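You operate a simulated robot arm through the tools that you are given. There is no shell and no other tool. Be economical: measure what you need, move in short steps, check, and stop when the job is done.

You run a simulated robot arm. Do the job below in one go: nothing can be reset, and whatever is moved stays where it is left.

## Task
Wax the middle of the beech board's top.
Fine: lay the lid beside the tin; pad back on its mat, lid back on the tin. A coat counts when it lies all over at full strength: go over it till it gets no stronger.

The check looks at the end state, three seconds after you hand in, the way a careful person would. Anything else that was tipped, shoved, dropped, spilled or broken makes it a failure. A push-on lid holds only when it is set on centred and level and pressed home; a screw cap is set on level and turned clockwise until tight.

## Robot
A 6-joint arm with a two-finger parallel gripper, fixed in place. Base frame: the origin is at the foot of the arm, x ahead of it, y to its left, z up; the work surface is at about z = 0.9. Units: m, degrees, N and s.
With the tool pointing down near the work surface it reaches from about 0.24 to 0.64 m from the base axis. Its first joint turns from -66.0 to 66.0 degrees. Payload 2.7 kg.
The TCP is the grasp point between the finger pads, 0.023 m short of the fingertips. In the tool frame z runs along the fingers and y along their closing line. Largest opening 0.094 m; finger width 0.038, thickness 0.01; the body of the gripper, 0.054 by 0.096 m, starts 0.039 m behind the TCP.
Orientation is that of the tool frame in the base frame, as a unit quaternion [w, x, y, z]. With the fingers straight down and closing along the base's y, the tool's x points along the base's -x, its y along +y and its z along -z.

## Interface
- The arm moves only by the tool step_arm. Its argument "series" is a list of rows, each a list of 6 numbers: the shift along the base's x, y, z in units of 400 mm (1.0 is 400 mm), then the turn, a rotation vector about the base's x, y, z in units of 45 degrees (1.0 is 45 degrees). In form: [[tx, ty, tz, ax, ay, az], ...]. A call has 1 to 10 rows; each row is the pose to reach, as a shift and turn from the pose commanded when the call began. "claw" is the gripper command, from -1 (shut) to 1 (fully open), values between in proportion, set as the call begins (left out, the last holds). A call with a number of a shift or a turn outside -1 to 1 is refused whole. Each row takes 0.2 s and may step no farther than 0.05 m and 8.6 degrees from the row before; otherwise, or with a gripper value out of range, the whole call is refused. Where a pose cannot be reached the arm comes as near as it can. A force on the tool above 40 N (or 10 N above the force at the start of the call, whichever is more), or a blocked arm, ends the call early, and 0.2 s more pass. The fingers move at their own pace (about 0.045 m/s each) and stop on an object; they squeeze with about 27 N. The grip force told is the motor's: it shows also when the fingers shut on nothing. Time passes only in rows, and 0.2 s behind the last, so rows that repeat a pose let the fingers close. It gives the time, the measured TCP pose, the force on the tool (base axes), the opening and the grip force at its end, in the units of the frame above (readings bear some noise), with the torque about the TCP (base axes, N m) and any sound that the robot's microphone picked up.
- Cameras (640 x 400 px; columns grow to the right, rows downward): "scene" is fixed at [0.065, -0.4187, 1.4185]; the picture's right is [0.88, -0.47, 0.00], its down [-0.21, -0.38, -0.90] and it looks along [0.43, 0.79, -0.44] (base axes); focal length 372 px, centre (320, 200). "wrist" rides on the gripper at [0.086, 0.016, -0.074] in the tool frame; the picture's right is [-0.18, 0.98, 0.00], its down [-0.58, -0.11, -0.81] and it looks along [-0.79, -0.15, 0.59] (tool axes); focal length 243 px, centre (320, 200). There is no depth. A picture from a camera that has moved, and an enlarged one, comes with that camera's place and axes in the base frame and with its lens.
- capture(camera): a new picture of that camera. The clock stands still meanwhile.
- enlarge(camera, box): a new picture of the part [left, top, right, bottom] of that camera's present view, enlarged. The clock stands still meanwhile.
- finish_job(): hands the job in; it is judged then, once.

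Work in short steps. Places have to be worked out from the pictures, the camera data and where the tool is seen: move nearer, look again, correct. Check each grasp and each placing, and mend what went wrong. You have 120 turns and 68 pictures in all, those below and enlarged ones among them. Open the gripper and draw the arm clear of the work before you hand the job in, unless the task says otherwise; then end with one line.

The tools are called after "Emit:" as name(argument=value, ...) on one line, values as JSON. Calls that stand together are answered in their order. step_arm: Moves the arm, as the interface text tells. Its arguments: {"type":"object","properties":{"series":{"type":"array"},"claw":{"type":"number"}},"required":["series"]} The other tools are called the same way: capture (camera) takes a picture; enlarge (camera, box) takes an enlarged picture of a part of a camera's view; finish_job () hands the job in.

At the start:

```text
t: 0.0
position: [0.3467, 0.1902, 1.1909]
orientation: [0.0, 0.0, 1.0, 0.0]
force: [-0.2, 1.0, -0.9]
wrist_torque: [-0.04, -0.03, -0.03]
grip_width: 0.0937
grip_force: 0.0
```

scene: 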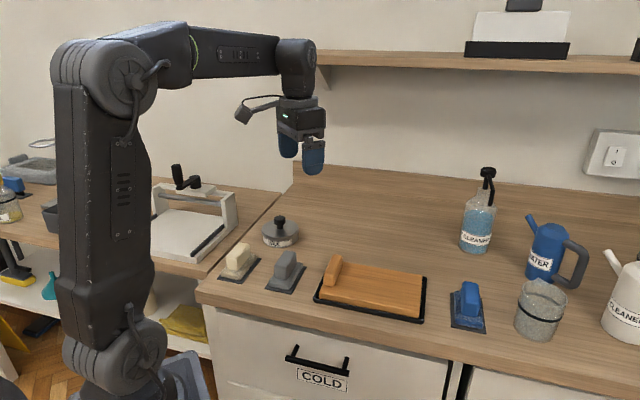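
wrist: 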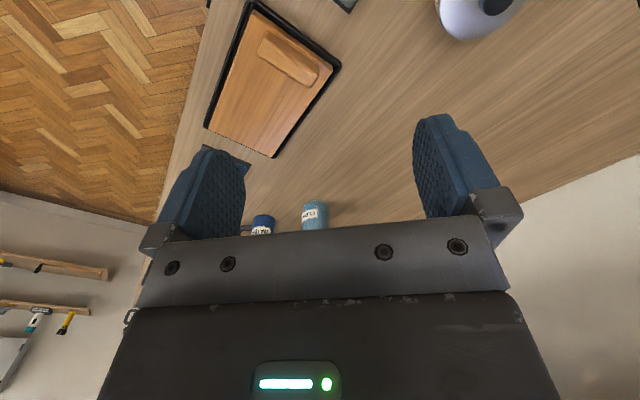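

I'll look closer at the work area: the tin, pads and board.

Emit:
enlarge(camera="scene", box=[200, 200, 360, 300])

Emit:
enlarge(camera="scene", box=[300, 220, 500, 345])

```text
4.00 times, centred on (280, 250) of scene
camera zoom: at [0.065, -0.4187, 1.4185], right [0.88, -0.47, 0.0], down [-0.21, -0.38, -0.9], along [0.43, 0.79, -0.44], focal length 1489 px, centre (480, 0)
```

zoom: 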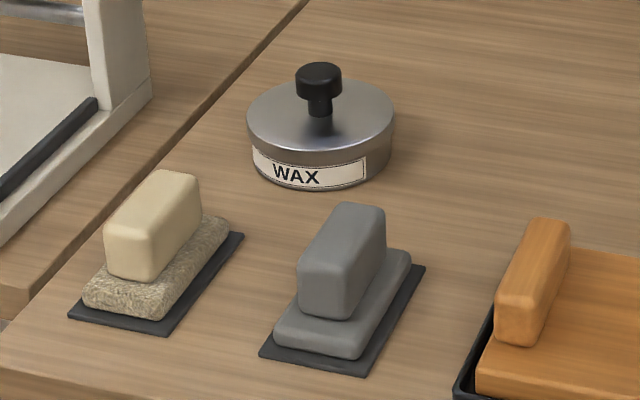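

```text
3.20 times, centred on (400, 282) of scene
camera zoom: at [0.065, -0.4187, 1.4185], right [0.88, -0.47, 0.0], down [-0.21, -0.38, -0.9], along [0.43, 0.79, -0.44], focal length 1191 px, centre (64, -64)
```

zoom: 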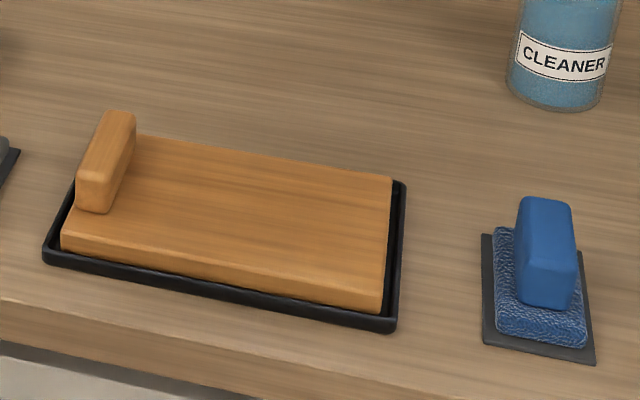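

The tin is near (0.365, 0.348), with pads cream (0.233, 0.276), grey (0.314, 0.197) and blue (0.586, -0.066), and the board near (0.44, 0.06). I need to see which pad carries wax, so I'll enlarge each one.

Emit:
enlarge(camera="scene", box=[210, 235, 314, 300])

Emit:
enlarge(camera="scene", box=[440, 150, 640, 345])

Emit:
enlarge(camera="scene", box=[0, 140, 240, 300])

```text
6.15 times, centred on (262, 268) of scene
camera zoom: at [0.065, -0.4187, 1.4185], right [0.88, -0.47, 0.0], down [-0.21, -0.38, -0.9], along [0.43, 0.79, -0.44], focal length 2290 px, centre (677, -215)
```

zoom: 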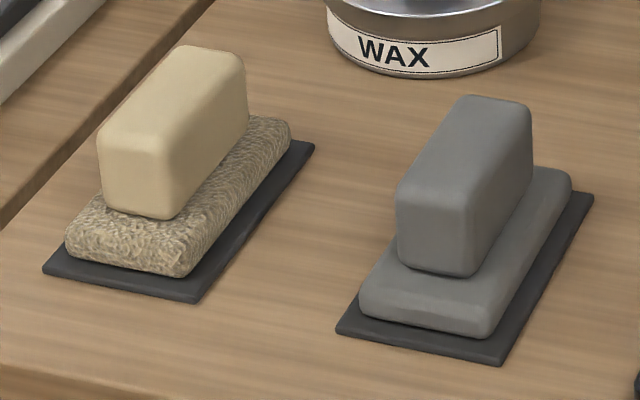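

```text
2.05 times, centred on (540, 248) of scene
camera zoom: at [0.065, -0.4187, 1.4185], right [0.88, -0.47, 0.0], down [-0.21, -0.38, -0.9], along [0.43, 0.79, -0.44], focal length 763 px, centre (-131, 103)
```

zoom: 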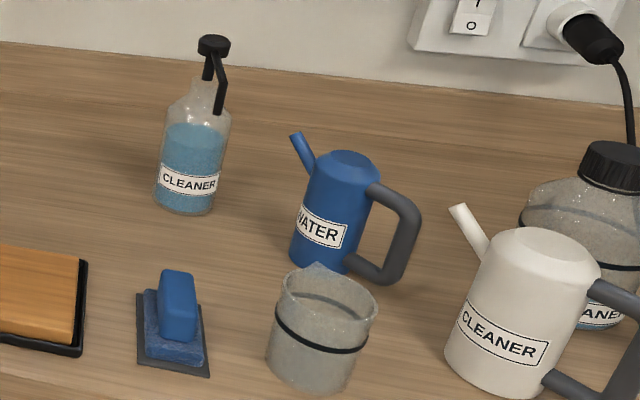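

```text
2.50 times, centred on (120, 220) of scene
camera zoom: at [0.065, -0.4187, 1.4185], right [0.88, -0.47, 0.0], down [-0.21, -0.38, -0.9], along [0.43, 0.79, -0.44], focal length 930 px, centre (820, 150)
```

zoom: 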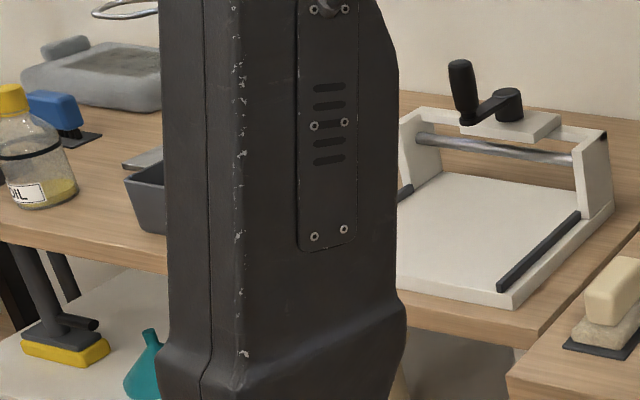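

The pads lie at about 45° to the base axes. I'll yaw the tool 45° and move to view the cream pad, grey pad and tin up close.

Emit:
step_arm(series=[[-0.045, -0.008, -0.046, 0, 0, 0.167], [-0.09, -0.016, -0.092, 0, 0, 0.333], [-0.134, -0.025, -0.138, 0, 0, 0.5], [-0.178, -0.033, -0.185, 0, 0, 0.667], [-0.222, -0.042, -0.231, 0, 0, 0.833], [-0.267, -0.05, -0.277, 0, 0, 1.0], [-0.267, -0.05, -0.277, 0, 0, 1.0]])

Emit:
capture(camera="wrist")

```text
t: 1.6
position: [0.2397, 0.1708, 1.0783]
orientation: [0.0, -0.384, 0.923, 0.0]
force: [-0.6, 0.3, 1.3]
wrist_torque: [0.01, -0.01, -0.02]
grip_width: 0.094
grip_force: 0.1
```

```text
60 pictures are left
camera wrist: at [0.1679, 0.1207, 1.1531], right [-0.57, 0.82, 0.0], down [0.49, 0.34, 0.81], along [0.66, 0.46, -0.59], focal length 243 px, centre (320, 200)
```

wrist: 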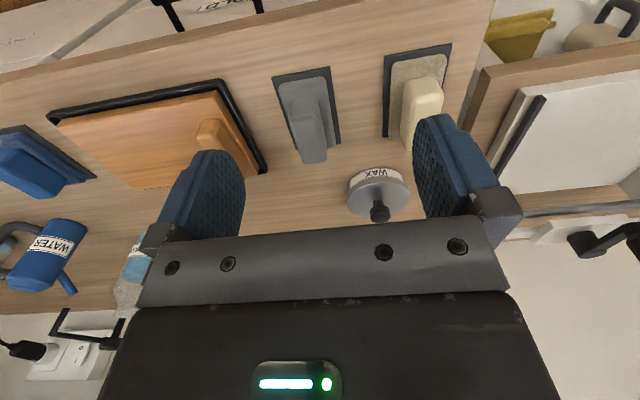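

Emit:
enlarge(camera="wrist", box=[250, 30, 490, 220])

Emit:
enlarge(camera="wrist", box=[0, 60, 290, 220])

```text
2.11 times, centred on (370, 125) of wrist
camera zoom: at [0.1679, 0.1207, 1.1531], right [-0.57, 0.82, 0.0], down [0.49, 0.34, 0.81], along [0.66, 0.46, -0.59], focal length 511 px, centre (215, 358)
```

zoom: 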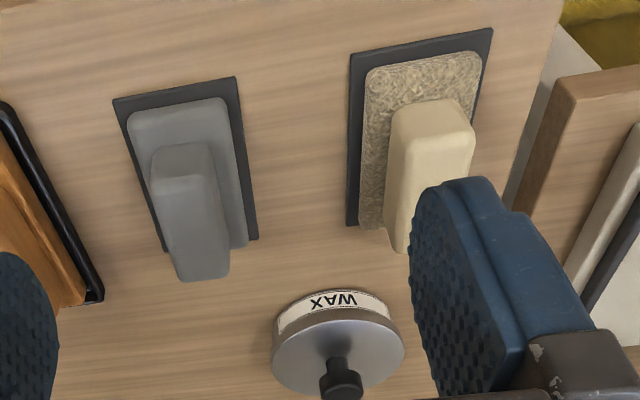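

```text
2.21 times, centred on (145, 140) of wrist
camera zoom: at [0.1679, 0.1207, 1.1531], right [-0.57, 0.82, 0.0], down [0.49, 0.34, 0.81], along [0.66, 0.46, -0.59], focal length 535 px, centre (706, 332)
```

zoom: 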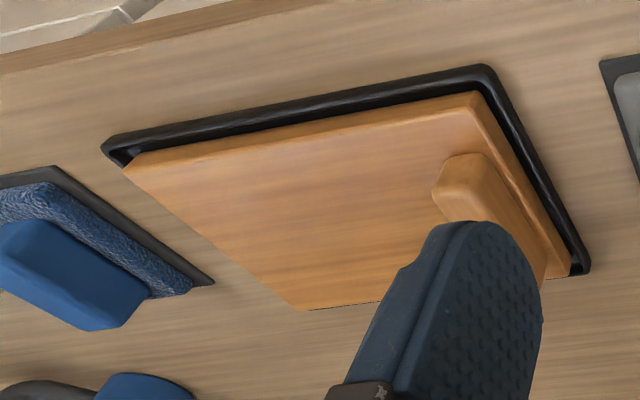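

I take the cream fleecy pad to be the wax applicator: blue is the wet scrubber, grey the smooth dry pad. The tin is first, so I'll move above its knob with the claw open and look.

Emit:
step_arm(series=[[0.05, 0.075, 0, 0, 0, 0], [0.1, 0.15, 0, 0, 0, 0], [0.15, 0.225, 0, 0, 0, 0], [0.2, 0.3, -0.03, 0, 0, 0], [0.25, 0.375, -0.06, 0, 0, 0], [0.305, 0.449, -0.095, 0, 0, 0], [0.305, 0.449, -0.095, 0, 0, 0]], claw=1)

Emit:
capture(camera="wrist")

Emit:
capture(camera="scene")

```text
t: 3.2
position: [0.3607, 0.3498, 1.0416]
orientation: [0.0, -0.383, 0.924, 0.0]
force: [-0.1, -0.6, 0.1]
wrist_torque: [-0.01, 0.01, 0.04]
grip_width: 0.094
grip_force: 0.1
```

```text
57 pictures are left
camera wrist: at [0.288, 0.3002, 1.1155], right [-0.57, 0.82, 0.0], down [0.49, 0.33, 0.81], along [0.67, 0.46, -0.59], focal length 243 px, centre (320, 200)
```

wrist: 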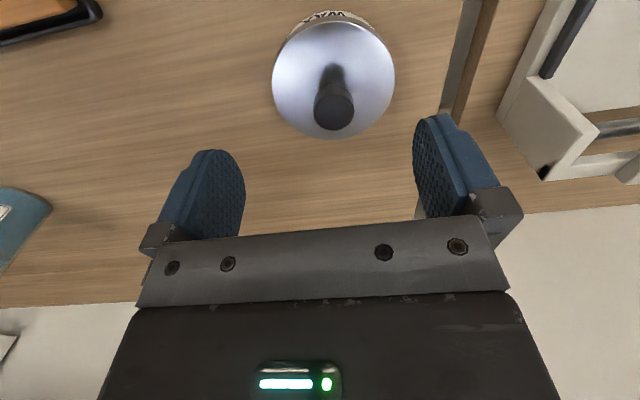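

```text
56 pictures are left
```

scene: 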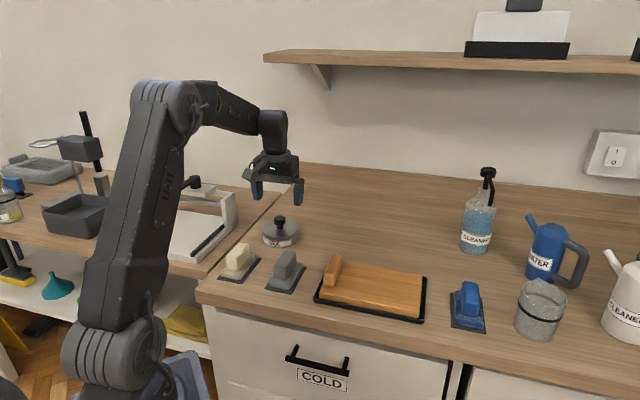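

The knob looks centred near (0.363, 0.363) with its top at about 0.97. I'll shift over it, lower partway and look again.

Emit:
step_arm(series=[[0.005, 0.034, -0.05, 0, 0, 0], [0.005, 0.034, -0.12, 0, 0, 0], [0.005, 0.034, -0.12, 0, 0, 0]])

Emit:
capture(camera="wrist")

Emit:
enlarge(camera="scene", box=[230, 140, 330, 260])

```text
t: 4.0
position: [0.3628, 0.3619, 0.9944]
orientation: [0.0, -0.383, 0.924, 0.001]
force: [0.3, -0.2, 0.2]
wrist_torque: [-0.02, 0.01, 0.01]
grip_width: 0.0936
grip_force: 0.1
```

```text
55 pictures are left
camera wrist: at [0.2917, 0.3122, 1.0684], right [-0.57, 0.82, 0.0], down [0.49, 0.33, 0.81], along [0.67, 0.46, -0.59], focal length 243 px, centre (320, 200)
```

wrist: 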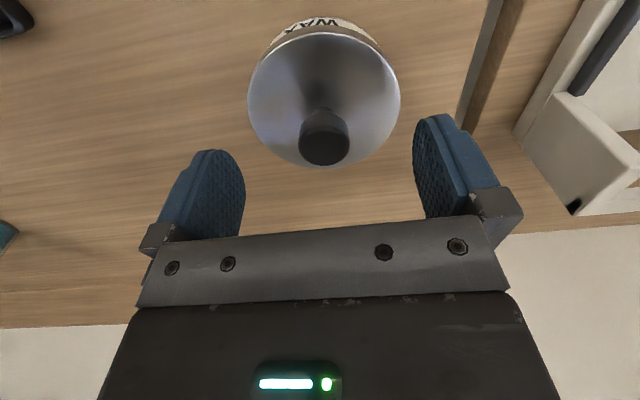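

```text
3.33 times, centred on (280, 200) of scene
camera zoom: at [0.065, -0.4187, 1.4185], right [0.88, -0.47, 0.0], down [-0.21, -0.38, -0.9], along [0.43, 0.79, -0.44], focal length 1241 px, centre (453, 200)
```

zoom: 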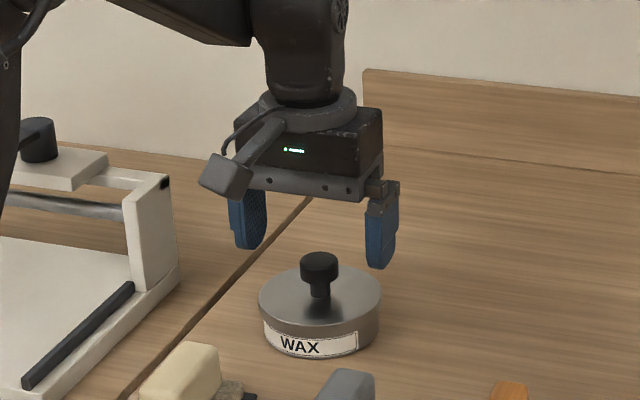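

The knob is centred at about (0.363, 0.364) with its top at about 0.971. I'll lower so the fingertips stay just above the lid, then close on the knob head.

Emit:
step_arm(series=[[0.001, 0.003, -0.035, 0, 0, 0], [0.001, 0.004, -0.069, 0, 0, 0], [0.001, 0.004, -0.069, 0, 0, 0]])

Emit:
step_arm(series=[[0, 0, 0, 0, 0, 0], [0, 0, 0, 0, 0, 0], [0, 0, 0, 0, 0, 0], [0, 0, 0, 0, 0, 0], [0, 0, 0, 0, 0, 0]], claw=-1)

Emit:
enlarge(camera="scene", box=[230, 140, 330, 260])

```text
t: 4.8
position: [0.3654, 0.364, 0.9665]
orientation: [0.0, -0.383, 0.924, 0.0]
force: [-0.3, -1.0, 0.1]
wrist_torque: [-0.02, 0.02, 0.0]
grip_width: 0.0938
grip_force: 0.1
```

```text
t: 6.0
position: [0.3636, 0.3645, 0.9669]
orientation: [0.0, -0.382, 0.924, -0.001]
force: [0.9, 0.0, 0.2]
wrist_torque: [0.02, -0.02, 0.03]
grip_width: 0.0277
grip_force: 27.1
```

```text
3.33 times, centred on (280, 200) of scene
camera zoom: at [0.065, -0.4187, 1.4185], right [0.88, -0.47, 0.0], down [-0.21, -0.38, -0.9], along [0.43, 0.79, -0.44], focal length 1241 px, centre (453, 200)
```

zoom: 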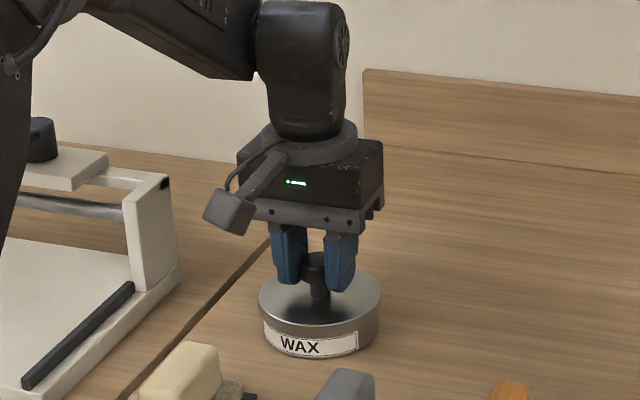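

The knob is gripped (27.7 mm). I'll pull straight up in small steps.

Emit:
step_arm(series=[[0, 0, 0.005, 0, 0, 0], [0, 0, 0.01, 0, 0, 0], [0, 0, 0.015, 0, 0, 0], [0, 0, 0.02, 0, 0, 0], [0, 0, 0.03, 0, 0, 0], [0, 0, 0.04, 0, 0, 0]])

Emit:
enlarge(camera="scene", box=[230, 140, 330, 260])

```text
t: 7.4
position: [0.365, 0.3645, 0.9803]
orientation: [0.0, -0.383, 0.924, 0.0]
force: [0.4, -0.1, -1.0]
wrist_torque: [0.0, -0.02, 0.03]
grip_width: 0.0283
grip_force: 27.2
heard: snap
```

```text
3.33 times, centred on (280, 200) of scene
camera zoom: at [0.065, -0.4187, 1.4185], right [0.88, -0.47, 0.0], down [-0.21, -0.38, -0.9], along [0.43, 0.79, -0.44], focal length 1241 px, centre (453, 200)
```

zoom: 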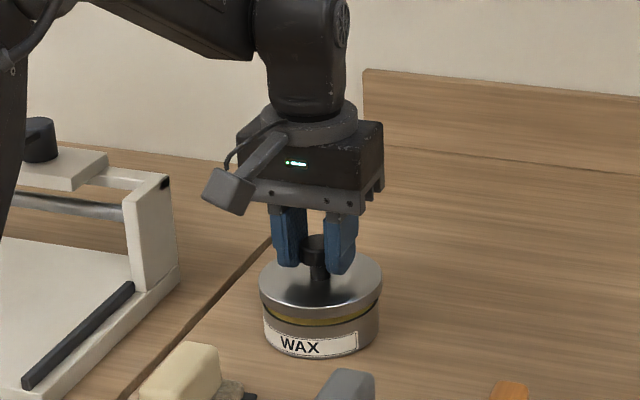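

The lid snapped free and rides level in the grip. I'll lift it clear, carry it to about (0.46, 0.28) beside the tin and lower it partway.

Emit:
step_arm(series=[[0, 0, 0.05, 0, 0, 0], [0, 0, 0.1, 0, 0, 0], [0.06, -0.052, 0.1, 0, 0, 0], [0.12, -0.105, 0.1, 0, 0, 0], [0.18, -0.157, 0.1, 0, 0, 0], [0.24, -0.21, 0.1, 0, 0, 0], [0.24, -0.21, 0.03, 0, 0, 0], [0.24, -0.21, -0.04, 0, 0, 0], [0.24, -0.21, -0.04, 0, 0, 0]])

Emit:
enlarge(camera="scene", box=[230, 140, 390, 260])

```text
t: 9.4
position: [0.4602, 0.2795, 0.9662]
orientation: [0.0, -0.382, 0.924, 0.0]
force: [-0.9, -0.7, -0.8]
wrist_torque: [0.0, 0.01, 0.02]
grip_width: 0.0279
grip_force: 26.9
```

```text
3.33 times, centred on (310, 200) of scene
camera zoom: at [0.065, -0.4187, 1.4185], right [0.88, -0.47, 0.0], down [-0.21, -0.38, -0.9], along [0.43, 0.79, -0.44], focal length 1241 px, centre (353, 200)
```

zoom: 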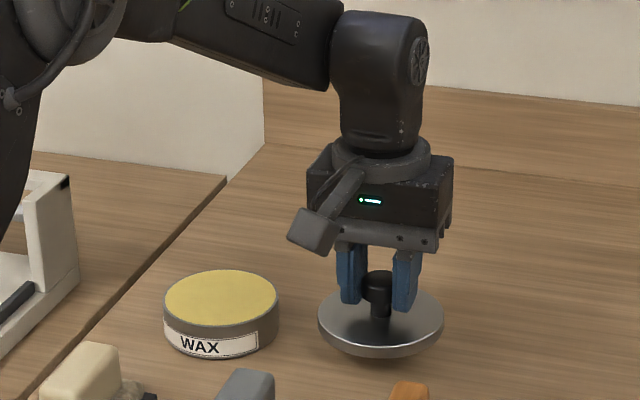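

The tin now shows yellow wax filled to the rim. I'll lower the lid gently until it touches the table.

Emit:
step_arm(series=[[0, 0, -0.02, 0, 0, 0], [0, 0, -0.04, 0, 0, 0], [0, 0, -0.05, 0, 0, 0], [0, 0, -0.055, 0, 0, 0], [0, 0, -0.06, 0, 0, 0]])

Emit:
enlarge(camera="scene", box=[230, 140, 390, 260])

```text
t: 10.6
position: [0.4606, 0.2808, 0.9435]
orientation: [0.001, -0.382, 0.924, 0.001]
force: [-0.9, -1.1, 5.0]
wrist_torque: [-0.11, 0.16, -0.03]
grip_width: 0.0276
grip_force: 26.9
```

```text
3.33 times, centred on (310, 200) of scene
camera zoom: at [0.0649, -0.4188, 1.4184], right [0.88, -0.47, 0.0], down [-0.21, -0.38, -0.9], along [0.43, 0.79, -0.43], focal length 1241 px, centre (353, 200)
```

zoom: 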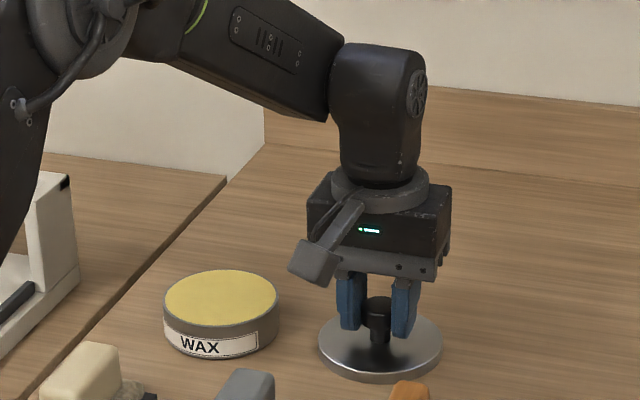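

Contact is about 5 N and the lid is on the table. I'll open, rise and head above the cream pad.

Emit:
step_arm(series=[[0, 0, 0, 0, 0, 0], [0, 0, 0, 0, 0, 0], [0, 0, 0, 0, 0, 0], [0, 0, 0, 0, 0, 0]], claw=1)

Emit:
step_arm(series=[[0, 0, 0.1, 0, 0, 0], [0, 0, 0.2, 0, 0, 0], [-0.1, 0, 0.28, 0, 0, 0], [-0.2, 0.0, 0.28, 0, 0, 0], [-0.3, 0.0, 0.28, 0, 0, 0], [-0.4, 0.0, 0.28, 0, 0, 0], [-0.5, 0.0, 0.28, 0, 0, 0], [-0.555, 0, 0.26, 0, 0, 0], [-0.555, 0, 0.26, 0, 0, 0]])

Emit:
capture(camera="wrist")

Emit:
capture(camera="scene")

```text
t: 11.6
position: [0.4605, 0.2809, 0.9428]
orientation: [0.0, -0.382, 0.924, 0.001]
force: [-0.3, -0.4, -0.3]
wrist_torque: [0.03, -0.04, 0.01]
grip_width: 0.094
grip_force: 0.0
```

```text
refused: row 3 steps farther than a row can; nothing moved
```

```text
49 pictures are left
camera wrist: at [0.3883, 0.2312, 1.0176], right [-0.57, 0.82, 0.0], down [0.49, 0.33, 0.81], along [0.67, 0.46, -0.59], focal length 243 px, centre (320, 200)
```

wrist: 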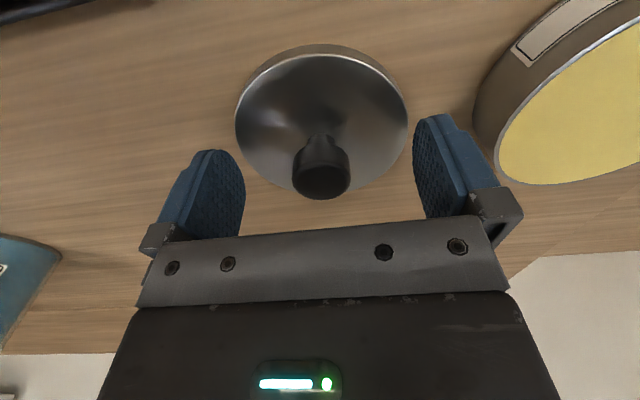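

```text
48 pictures are left
```

scene: 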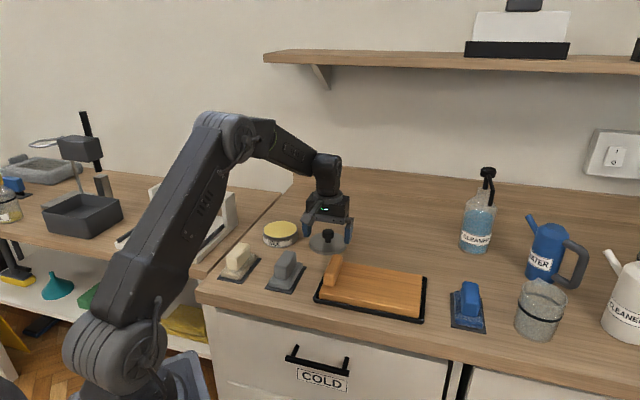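

The lid sits flat and is released; the last move was refused for one oversized step. I'll rise and travel again with shorter rows.

Emit:
step_arm(series=[[0, 0, 0.1, 0, 0, 0], [0, 0, 0.2, 0, 0, 0], [-0.07, 0, 0.28, 0, 0, 0], [-0.17, 0.0, 0.28, 0, 0, 0], [-0.27, 0.0, 0.28, 0, 0, 0], [-0.37, 0.0, 0.28, 0, 0, 0], [-0.47, 0.0, 0.28, 0, 0, 0], [-0.555, 0, 0.26, 0, 0, 0], [-0.555, 0, 0.26, 0, 0, 0]])

Emit:
capture(camera="wrist")

Emit:
enlarge(camera="scene", box=[180, 160, 340, 300])

```text
t: 13.6
position: [0.2367, 0.2807, 1.0496]
orientation: [0.0, -0.383, 0.924, 0.0]
force: [-0.2, -0.1, 0.5]
wrist_torque: [0.0, -0.01, 0.0]
grip_width: 0.094
grip_force: 0.0
```

```text
47 pictures are left
camera wrist: at [0.1649, 0.2303, 1.1242], right [-0.56, 0.83, 0.0], down [0.49, 0.33, 0.81], along [0.67, 0.46, -0.59], focal length 243 px, centre (320, 200)
```

wrist: 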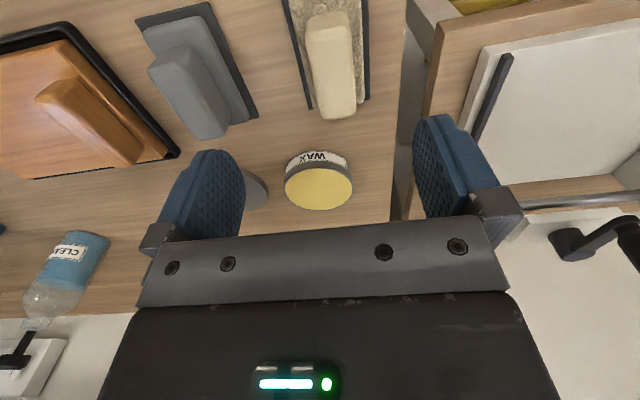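

```text
2.86 times, centred on (260, 230) of scene
camera zoom: at [0.065, -0.4187, 1.4185], right [0.88, -0.47, 0.0], down [-0.21, -0.38, -0.9], along [0.43, 0.79, -0.44], focal length 1063 px, centre (491, 114)
```

zoom: 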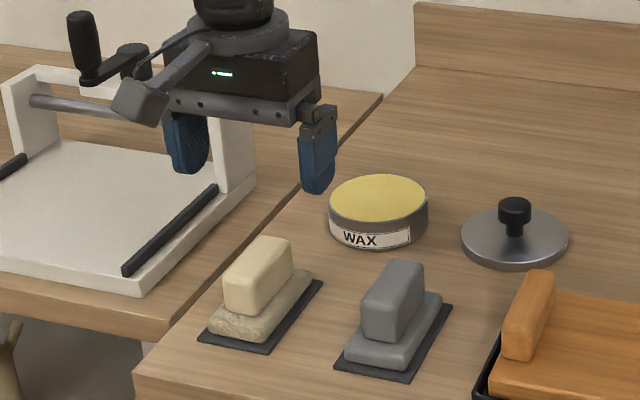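

I'll enlarge the wrist view to locate the cream handle precisely.

Emit:
enlarge(camera="wrist", box=[240, 0, 432, 120])

```text
3.33 times, centred on (336, 60) of wrist
camera zoom: at [0.1649, 0.2303, 1.1242], right [-0.56, 0.83, 0.0], down [0.49, 0.33, 0.81], along [0.67, 0.46, -0.59], focal length 809 px, centre (267, 667)
```

zoom: 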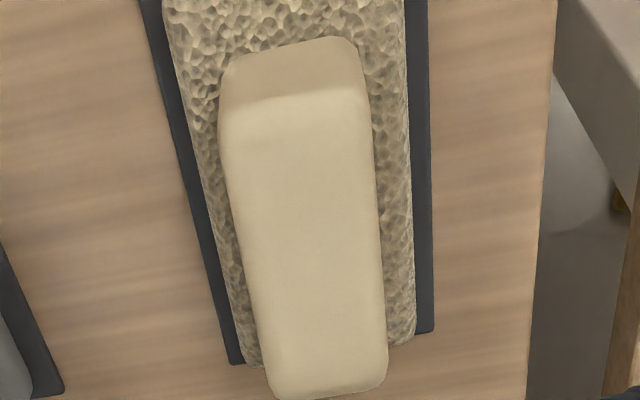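

The cream pad's face looks fleecy or porous, so before choosing I'll compare it with the grey pad's texture.

Emit:
enlarge(camera="wrist", box=[120, 0, 280, 150])

Emit:
enlarge(camera="scene", box=[440, 270, 500, 340])

```text
2.67 times, centred on (200, 75) of wrist
camera zoom: at [0.1649, 0.2303, 1.1242], right [-0.56, 0.83, 0.0], down [0.49, 0.33, 0.81], along [0.67, 0.46, -0.59], focal length 647 px, centre (640, 533)
```

zoom: 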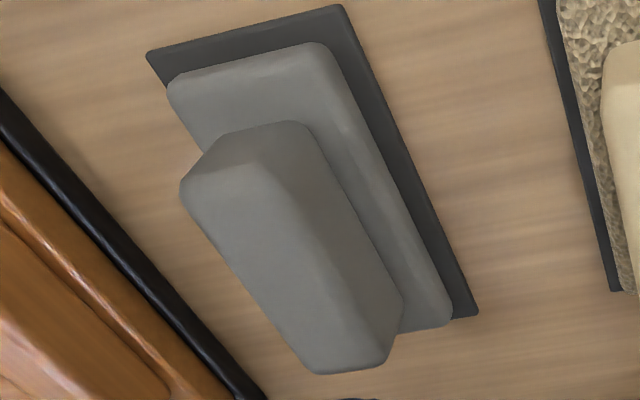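

```text
5.71 times, centred on (470, 305) of scene
camera zoom: at [0.065, -0.4187, 1.4185], right [0.88, -0.47, 0.0], down [-0.21, -0.38, -0.9], along [0.43, 0.79, -0.44], focal length 2127 px, centre (-537, -400)
```

zoom: 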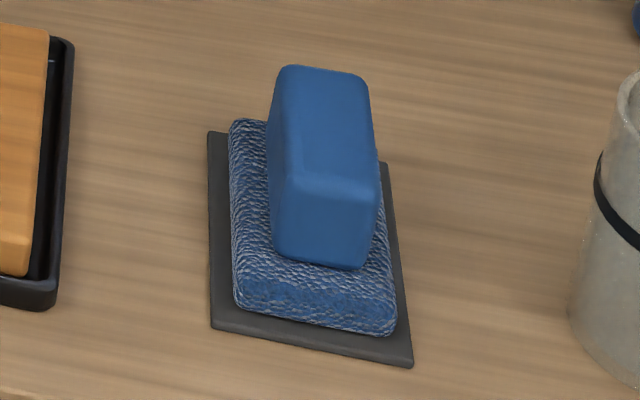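

Blue looks like woven cloth, grey a smooth block and cream a wool applicator, so cream stays my choice. Its handle is centred near (0.236, 0.288) with its top at about 0.95; I'll lower over it and check.

Emit:
step_arm(series=[[-0.002, 0.018, -0.08, 0, 0, 0], [-0.002, 0.018, -0.16, 0, 0, 0], [-0.002, 0.018, -0.16, 0, 0, 0]])

Emit:
capture(camera="wrist")

Emit:
enlarge(camera="scene", box=[190, 210, 290, 290])

```text
t: 14.4
position: [0.2381, 0.2896, 0.9812]
orientation: [0.0, -0.383, 0.924, 0.0]
force: [0.2, -0.3, 0.3]
wrist_torque: [0.01, -0.01, 0.0]
grip_width: 0.0939
grip_force: 0.1
```

```text
42 pictures are left
camera wrist: at [0.1662, 0.2386, 1.0557], right [-0.57, 0.82, 0.0], down [0.49, 0.33, 0.81], along [0.67, 0.46, -0.59], focal length 243 px, centre (320, 200)
```

wrist: 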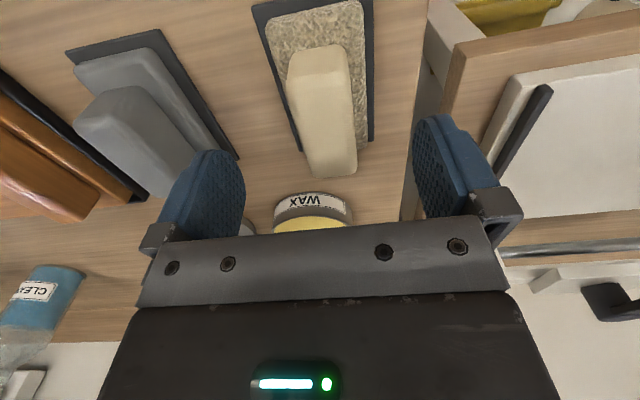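

```text
5.00 times, centred on (240, 250) of scene
camera zoom: at [0.065, -0.4187, 1.4185], right [0.88, -0.47, 0.0], down [-0.21, -0.38, -0.9], along [0.43, 0.79, -0.44], focal length 1861 px, centre (720, -50)
```

zoom: 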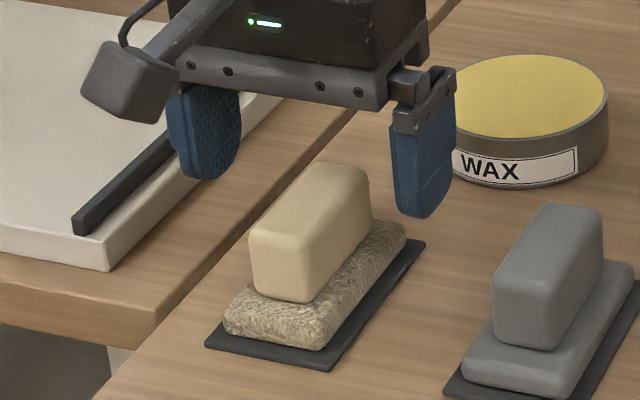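

The handle centre is slightly behind and left of the TCP, at about (0.232, 0.288). I'll correct, descend with the fingers around it and close.

Emit:
step_arm(series=[[-0.015, -0.004, 0, 0, 0, 0], [-0.015, -0.004, -0.05, 0, 0, 0], [-0.015, -0.004, -0.08, 0, 0, 0], [-0.015, -0.004, -0.092, 0, 0, 0], [-0.015, -0.004, -0.092, 0, 0, 0]])

Emit:
step_arm(series=[[0, 0, 0, 0, 0, 0], [0, 0, 0, 0, 0, 0], [0, 0, 0, 0, 0, 0], [0, 0, 0, 0, 0, 0], [0, 0, 0, 0, 0, 0]], claw=-1)

Emit:
enlarge(camera="scene", box=[190, 210, 290, 290])

Emit:
capture(camera="wrist")

```text
t: 15.6
position: [0.2326, 0.2872, 0.9444]
orientation: [0.0, -0.383, 0.924, 0.0]
force: [0.7, 0.0, -1.2]
wrist_torque: [0.05, -0.01, 0.0]
grip_width: 0.0942
grip_force: 0.0
```

```text
t: 16.8
position: [0.2329, 0.2865, 0.9459]
orientation: [0.0, -0.382, 0.924, -0.001]
force: [-0.1, 1.0, 1.4]
wrist_torque: [0.03, 0.03, 0.0]
grip_width: 0.0295
grip_force: 27.3
```

```text
5.00 times, centred on (240, 250) of scene
camera zoom: at [0.065, -0.4187, 1.4185], right [0.88, -0.47, 0.0], down [-0.21, -0.38, -0.9], along [0.43, 0.79, -0.44], focal length 1861 px, centre (720, -50)
```

zoom: 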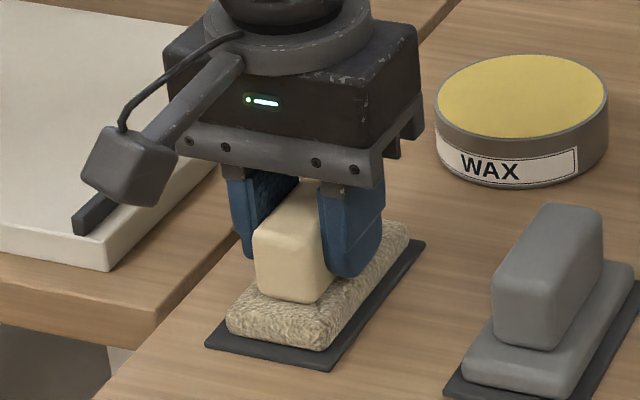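

```text
39 pictures are left
camera wrist: at [0.1608, 0.2371, 1.0204], right [-0.57, 0.82, 0.0], down [0.49, 0.33, 0.81], along [0.67, 0.46, -0.59], focal length 243 px, centre (320, 200)
```

wrist: 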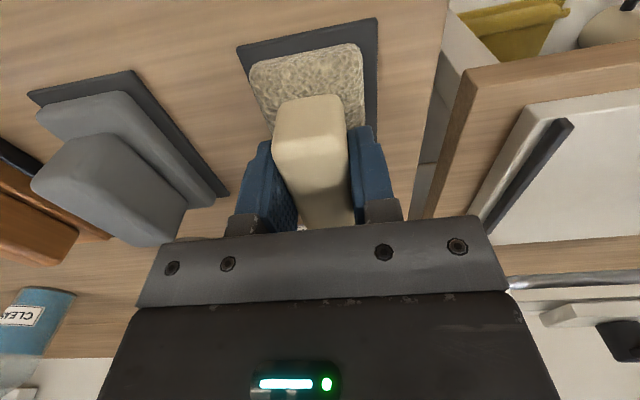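

The grip is about 9 mm too far forward on the handle. I'll open, slide back along the handle and re-grip it centred.

Emit:
step_arm(series=[[0, 0, 0, 0, 0, 0], [0, 0, 0, 0, 0, 0], [-0.008, -0.008, 0, 0, 0, 0], [-0.0155, -0.0155, 0, 0, 0, 0], [-0.0155, -0.0155, 0, 0, 0, 0]], claw=0.3)

Emit:
step_arm(series=[[0, 0, 0, 0, 0, 0], [0, 0, 0, 0, 0, 0], [0, 0, 0, 0, 0, 0], [0, 0, 0, 0, 0, 0]], claw=-1)

Emit:
step_arm(series=[[0, 0, 0.02, 0, 0, 0], [0, 0, 0.06, 0, 0, 0], [0, 0, 0.12, 0, 0, 0], [0, 0, 0.12, 0, 0, 0]])

Emit:
enlarge(camera="scene", box=[190, 190, 290, 290])

Emit:
capture(camera="wrist")

```text
t: 18.0
position: [0.2251, 0.2801, 0.9455]
orientation: [0.0, -0.383, 0.924, 0.0]
force: [0.0, 0.0, -0.2]
wrist_torque: [-0.02, -0.01, -0.01]
grip_width: 0.0611
grip_force: 0.0
```

```text
t: 19.0
position: [0.2263, 0.2799, 0.9449]
orientation: [0.0, -0.383, 0.924, -0.001]
force: [-0.6, 0.2, 2.2]
wrist_torque: [-0.02, 0.1, -0.03]
grip_width: 0.0292
grip_force: 26.9
```

```text
t: 20.0
position: [0.2267, 0.2808, 0.9931]
orientation: [0.0, -0.382, 0.924, 0.0]
force: [-0.3, -1.2, -0.2]
wrist_torque: [-0.03, 0.02, -0.01]
grip_width: 0.0293
grip_force: 27.4
```

```text
4.00 times, centred on (240, 240) of scene
camera zoom: at [0.065, -0.4187, 1.4185], right [0.88, -0.47, 0.0], down [-0.21, -0.38, -0.9], along [0.43, 0.79, -0.44], focal length 1489 px, centre (640, 40)
```

zoom: 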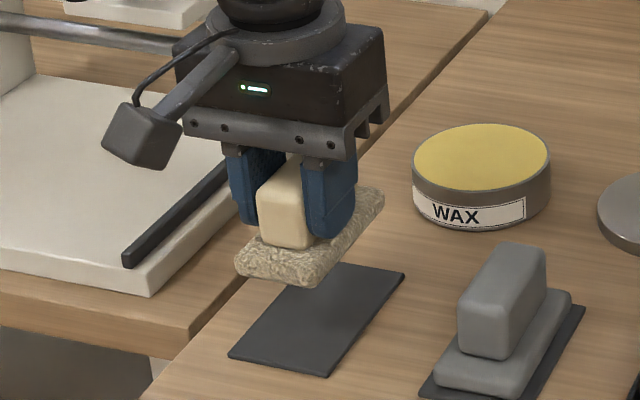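

```text
37 pictures are left
camera wrist: at [0.1544, 0.2313, 1.0679], right [-0.57, 0.82, 0.0], down [0.49, 0.33, 0.81], along [0.67, 0.46, -0.59], focal length 243 px, centre (320, 200)
```

wrist: 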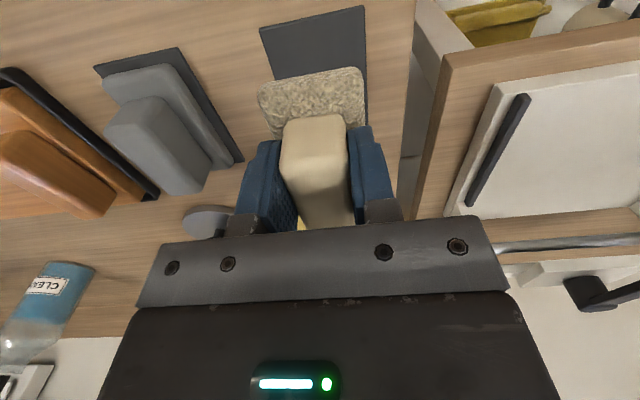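

The pad is held level (29 mm grip), and its home is TCP (0.226, 0.280, 0.945). I'll carry it above the wax tin at (0.364, 0.364).

Emit:
step_arm(series=[[0.0, 0.0, 0.05, 0, 0, 0], [0.09, 0.05, 0.05, 0, 0, 0], [0.18, 0.1, 0.05, 0, 0, 0], [0.27, 0.155, 0.05, 0, 0, 0], [0.343, 0.208, 0.05, 0, 0, 0], [0.343, 0.208, 0.05, 0, 0, 0]])

Emit:
enlarge(camera="scene", box=[230, 160, 330, 260])

Emit:
capture(camera="wrist")

```text
t: 21.4
position: [0.3646, 0.365, 1.0132]
orientation: [0.0, -0.384, 0.923, 0.0]
force: [-1.5, -0.1, -0.7]
wrist_torque: [0.03, -0.01, -0.01]
grip_width: 0.0294
grip_force: 26.9
```

```text
4.00 times, centred on (280, 210) of scene
camera zoom: at [0.065, -0.4187, 1.4185], right [0.88, -0.47, 0.0], down [-0.21, -0.38, -0.9], along [0.43, 0.79, -0.44], focal length 1489 px, centre (480, 160)
```

zoom: 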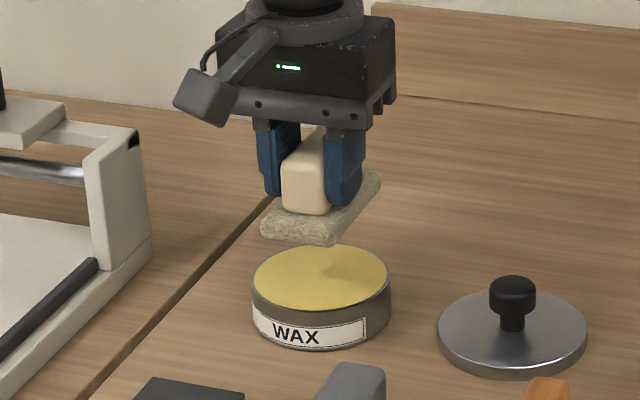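

```text
35 pictures are left
camera wrist: at [0.2937, 0.3152, 1.088], right [-0.57, 0.82, 0.0], down [0.49, 0.33, 0.81], along [0.66, 0.46, -0.59], focal length 243 px, centre (320, 200)
```

wrist: 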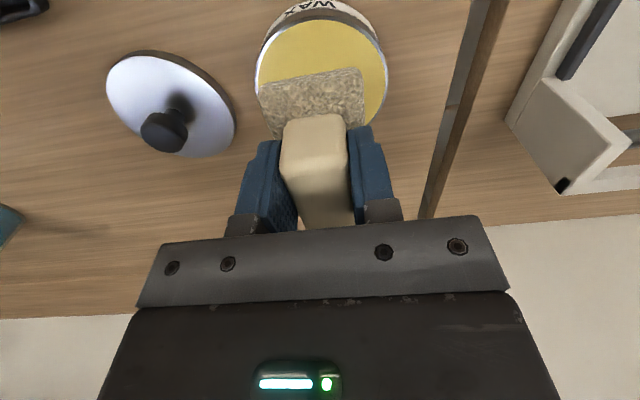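

The pad hangs centred over the wax. I'll lower it in small steps until it presses lightly.

Emit:
step_arm(series=[[0, 0, -0.05, 0, 0, 0], [0, 0, -0.075, 0, 0, 0], [0, 0, -0.085, 0, 0, 0], [0, 0, -0.09, 0, 0, 0]])

Emit:
enlarge(camera="scene", box=[230, 180, 330, 260])

```text
t: 22.4
position: [0.3633, 0.3639, 0.9777]
orientation: [0.0, -0.382, 0.924, 0.0]
force: [1.1, -0.8, -0.3]
wrist_torque: [-0.01, 0.0, -0.02]
grip_width: 0.0298
grip_force: 26.4
```

```text
5.00 times, centred on (280, 220) of scene
camera zoom: at [0.065, -0.4187, 1.4185], right [0.88, -0.47, 0.0], down [-0.21, -0.38, -0.9], along [0.43, 0.79, -0.44], focal length 1861 px, centre (520, 100)
```

zoom: 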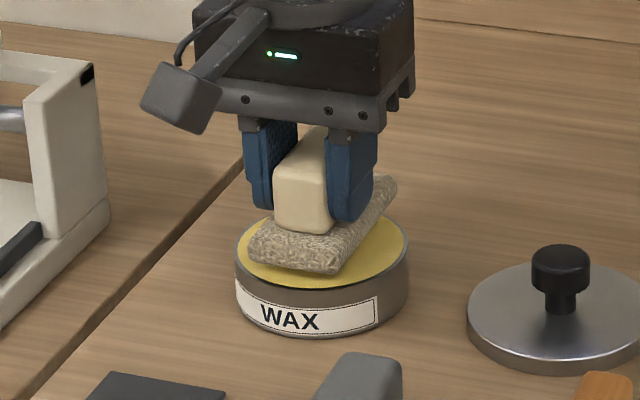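

There's no contact yet, though it looks close. I'll keep lowering in 1 mm steps.

Emit:
step_arm(series=[[0, 0, -0.0025, 0, 0, 0], [0, 0, -0.005, 0, 0, 0], [0, 0, -0.0075, 0, 0, 0], [0, 0, -0.01, 0, 0, 0]])

```text
t: 23.4
position: [0.3633, 0.3651, 0.9733]
orientation: [0.0, -0.383, 0.924, 0.0]
force: [0.1, 0.0, -0.4]
wrist_torque: [-0.03, 0.03, -0.04]
grip_width: 0.0295
grip_force: 26.8
```

Emit:
step_arm(series=[[0, 0, -0.0025, 0, 0, 0], [0, 0, -0.005, 0, 0, 0], [0, 0, -0.0075, 0, 0, 0], [0, 0, -0.01, 0, 0, 0]])

Emit:
enlarge(camera="scene", box=[230, 180, 330, 260])

```text
t: 24.4
position: [0.3628, 0.3636, 0.9712]
orientation: [0.002, -0.383, 0.924, 0.001]
force: [-3.8, -3.0, 17.5]
wrist_torque: [-0.56, 0.57, 0.0]
grip_width: 0.0294
grip_force: 26.5
```

```text
5.00 times, centred on (280, 220) of scene
camera zoom: at [0.0647, -0.419, 1.4184], right [0.88, -0.47, 0.0], down [-0.21, -0.38, -0.9], along [0.43, 0.79, -0.43], focal length 1861 px, centre (520, 100)
```

zoom: 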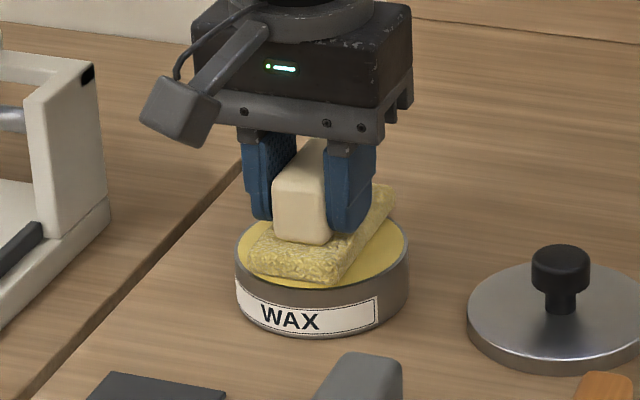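

The pad face turned yellow with wax, so it is the right pad. The board lies at -45° centred near (0.458, 0.081), square to my pad, so I'll lift and carry it above the board.

Emit:
step_arm(series=[[0, 0, 0.05, 0, 0, 0], [0, 0, 0.12, 0, 0, 0], [0.02, -0.05, 0.2, 0, 0, 0], [0.05, -0.16, 0.22, 0, 0, 0], [0.09, -0.27, 0.22, 0, 0, 0], [0.13, -0.38, 0.22, 0, 0, 0], [0.17, -0.49, 0.22, 0, 0, 0], [0.205, -0.6, 0.22, 0, 0, 0], [0.2375, -0.7075, 0.22, 0, 0, 0], [0.2375, -0.7075, 0.22, 0, 0, 0]])

Emit:
capture(camera="wrist")

Emit:
capture(camera="scene")

```text
t: 26.6
position: [0.4572, 0.0793, 1.0568]
orientation: [0.0, -0.383, 0.924, 0.0]
force: [0.4, -0.1, -0.7]
wrist_torque: [-0.02, 0.02, -0.01]
grip_width: 0.0293
grip_force: 26.9
```

```text
32 pictures are left
camera wrist: at [0.3851, 0.0285, 1.1321], right [-0.57, 0.82, 0.0], down [0.49, 0.33, 0.81], along [0.66, 0.46, -0.59], focal length 243 px, centre (320, 200)
```

wrist: 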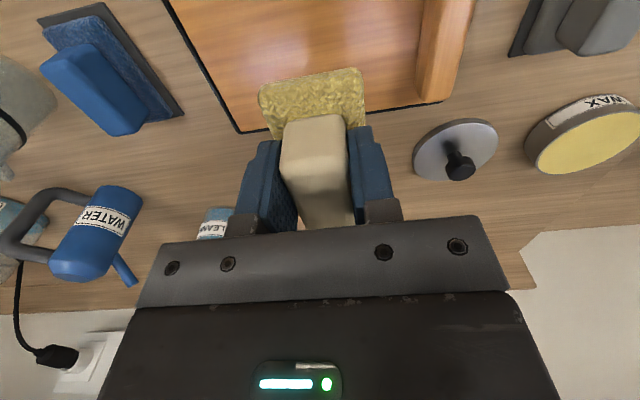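

```text
31 pictures are left
```

scene: 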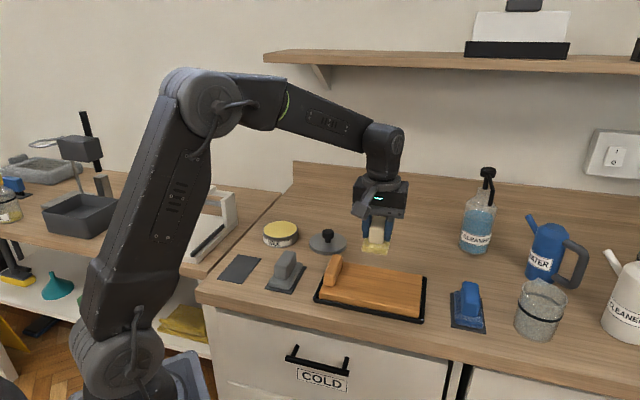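

The tray corners confirm the board centre at (0.458, 0.082), and the wood block's inner face sits 78 mm from the centre toward the near-left end. I'll move over the left start of the middle and lower to just above the surface.

Emit:
step_arm(series=[[-0.05, 0.032, 0, 0, 0, 0], [-0.0995, 0.064, -0.06, 0, 0, 0], [-0.0995, 0.064, -0.14, 0, 0, 0], [-0.0995, 0.064, -0.18, 0, 0, 0], [-0.0995, 0.064, -0.18, 0, 0, 0]])

Emit:
enlarge(camera="scene", box=[290, 210, 450, 330])

```text
t: 27.8
position: [0.4205, 0.1048, 0.9843]
orientation: [0.0, -0.383, 0.924, 0.0]
force: [-0.2, 0.3, -1.3]
wrist_torque: [-0.02, 0.02, 0.01]
grip_width: 0.0297
grip_force: 27.2
```

```text
3.33 times, centred on (370, 270) of scene
camera zoom: at [0.065, -0.4187, 1.4185], right [0.88, -0.47, 0.0], down [-0.21, -0.38, -0.9], along [0.43, 0.79, -0.44], focal length 1241 px, centre (153, -33)
```

zoom: 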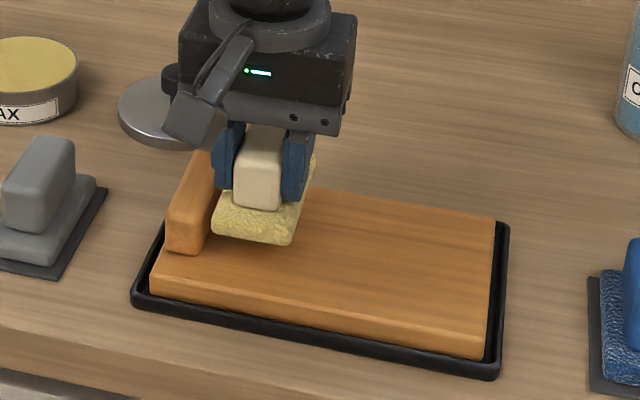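

The pad is clear of the block. I'll lower to contact in small steps.

Emit:
step_arm(series=[[0, 0, -0.012, 0, 0, 0], [0, 0, -0.02, 0, 0, 0], [0, 0, -0.025, 0, 0, 0], [0, 0, -0.03, 0, 0, 0]])

```text
t: 28.8
position: [0.4178, 0.1048, 0.9737]
orientation: [0.0, -0.382, 0.924, 0.0]
force: [-0.2, 0.1, -2.1]
wrist_torque: [-0.02, 0.01, -0.01]
grip_width: 0.0294
grip_force: 26.4
```

Emit:
step_arm(series=[[0, 0, -0.004, 0, 0, 0], [0, 0, -0.008, 0, 0, 0], [0, 0, -0.012, 0, 0, 0]])

```text
t: 29.6
position: [0.4179, 0.1057, 0.969]
orientation: [0.0, -0.383, 0.924, 0.0]
force: [0.2, -0.4, -1.2]
wrist_torque: [-0.02, 0.01, 0.02]
grip_width: 0.0293
grip_force: 26.8
```

Emit:
step_arm(series=[[0, 0, -0.004, 0, 0, 0], [0, 0, -0.008, 0, 0, 0], [0, 0, -0.012, 0, 0, 0]])

Emit:
enlarge(camera="scene", box=[290, 210, 450, 330])

```text
t: 30.4
position: [0.4175, 0.1056, 0.9653]
orientation: [0.0, -0.382, 0.924, 0.0]
force: [1.4, 0.3, -1.5]
wrist_torque: [0.01, 0.01, 0.0]
grip_width: 0.0296
grip_force: 27.1
```

```text
3.33 times, centred on (370, 270) of scene
camera zoom: at [0.065, -0.4187, 1.4185], right [0.88, -0.47, 0.0], down [-0.21, -0.38, -0.9], along [0.43, 0.79, -0.44], focal length 1241 px, centre (153, -33)
```

zoom: 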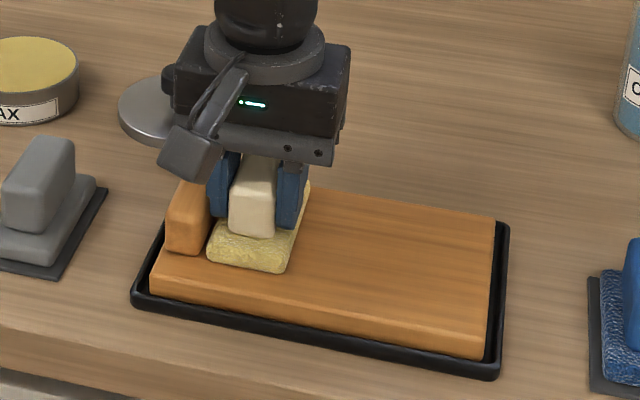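

It's nearly touching; I'll continue down in 1 mm steps.

Emit:
step_arm(series=[[0, 0, -0.003, 0, 0, 0], [0, 0, -0.006, 0, 0, 0], [0, 0, -0.009, 0, 0, 0], [0, 0, -0.012, 0, 0, 0]])

```text
t: 31.4
position: [0.4198, 0.1064, 0.9634]
orientation: [0.004, -0.384, 0.923, -0.002]
force: [-1.0, -0.5, 4.9]
wrist_torque: [-0.07, 0.21, -0.02]
grip_width: 0.0295
grip_force: 26.4
stopped in row 4: the force on the tool passed its limit at 42 N (the readings are from after the stop); the commanded pose is now the measured one
```

Contact: the pad bears on the board at TCP z of about 0.963. I'll level the slight tilt and stroke along the board's long direction with light pressure.

Emit:
step_arm(series=[[0, 0, -0.001, 0, 0.0115, 0], [0.025, -0.025, -0.001, 0, 0.0115, 0], [0.05, -0.05, -0.001, 0, 0.0115, 0], [0.075, -0.075, -0.001, 0, 0.0115, 0], [0.1, -0.1, -0.001, 0, 0.0115, 0], [0.125, -0.125, -0.001, 0, 0.0115, 0], [0.15, -0.15, -0.001, 0, 0.0115, 0], [0.175, -0.175, -0.001, 0, 0.0115, 0], [0.2, -0.2, -0.001, 0, 0.0115, 0]])

Emit:
enlarge(camera="scene", box=[290, 210, 450, 330])

```text
t: 33.4
position: [0.4969, 0.027, 0.9626]
orientation: [-0.001, -0.382, 0.924, 0.0]
force: [-5.0, 5.7, 16.9]
wrist_torque: [0.37, -0.3, 0.18]
grip_width: 0.0292
grip_force: 27.5
```

```text
3.33 times, centred on (370, 270) of scene
camera zoom: at [0.0645, -0.4186, 1.4185], right [0.88, -0.47, 0.0], down [-0.21, -0.38, -0.9], along [0.43, 0.79, -0.43], focal length 1241 px, centre (153, -33)
```

zoom: 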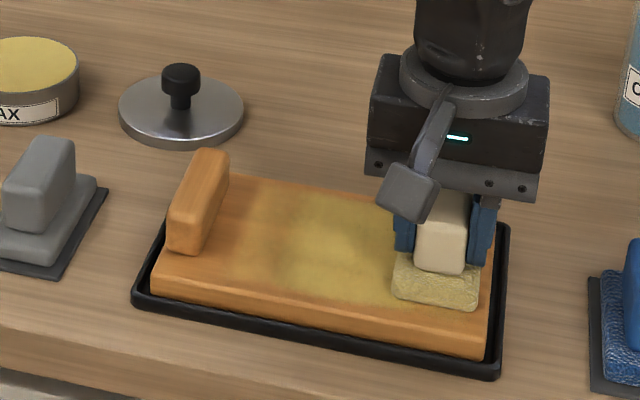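

A yellow coat is appearing along the stroke at about 17 N. I'll stroke back in a lane shifted 20 mm toward the far side.

Emit:
step_arm(series=[[0.018, 0.018, 0, 0, 0, 0], [0.036, 0.036, 0, 0, 0, 0], [0.01, 0.062, 0, 0, 0, 0], [-0.016, 0.088, 0, 0, 0, 0], [-0.042, 0.114, 0, 0, 0, 0], [-0.068, 0.14, 0, 0, 0, 0], [-0.094, 0.166, 0, 0, 0, 0], [-0.12, 0.192, 0, 0, 0, 0], [-0.146, 0.218, 0, 0, 0, 0], [-0.16, 0.232, 0, 0, 0, 0]])

Emit:
step_arm(series=[[-0.018, -0.018, 0, 0, 0, 0], [-0.042, -0.042, 0, 0, 0, 0], [-0.014, -0.07, 0, 0, 0, 0], [0.014, -0.098, 0, 0, 0, 0], [0.042, -0.126, 0, 0, 0, 0], [0.07, -0.154, 0, 0, 0, 0], [0.098, -0.182, 0, 0, 0, 0], [0.126, -0.21, 0, 0, 0, 0], [0.154, -0.238, 0, 0, 0, 0]])

Emit:
enlarge(camera="scene", box=[290, 210, 450, 330])

```text
t: 35.6
position: [0.4348, 0.1198, 0.9625]
orientation: [-0.001, -0.383, 0.924, 0.0]
force: [4.0, -4.9, 12.2]
wrist_torque: [-0.07, -0.17, -0.04]
grip_width: 0.0294
grip_force: 27.2
```

```text
t: 37.6
position: [0.496, 0.0257, 0.9615]
orientation: [-0.001, -0.384, 0.923, 0.001]
force: [-7.9, 8.0, 25.1]
wrist_torque: [-0.01, 0.38, -0.1]
grip_width: 0.0296
grip_force: 27.1
```

```text
3.33 times, centred on (370, 270) of scene
camera zoom: at [0.0644, -0.4185, 1.4186], right [0.88, -0.47, 0.0], down [-0.21, -0.38, -0.9], along [0.43, 0.79, -0.43], focal length 1241 px, centre (153, -33)
```

zoom: 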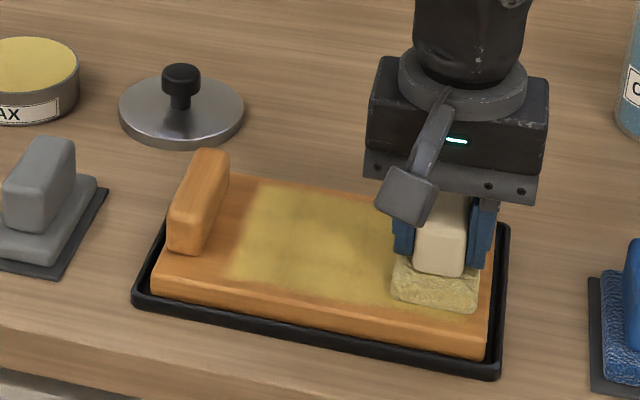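

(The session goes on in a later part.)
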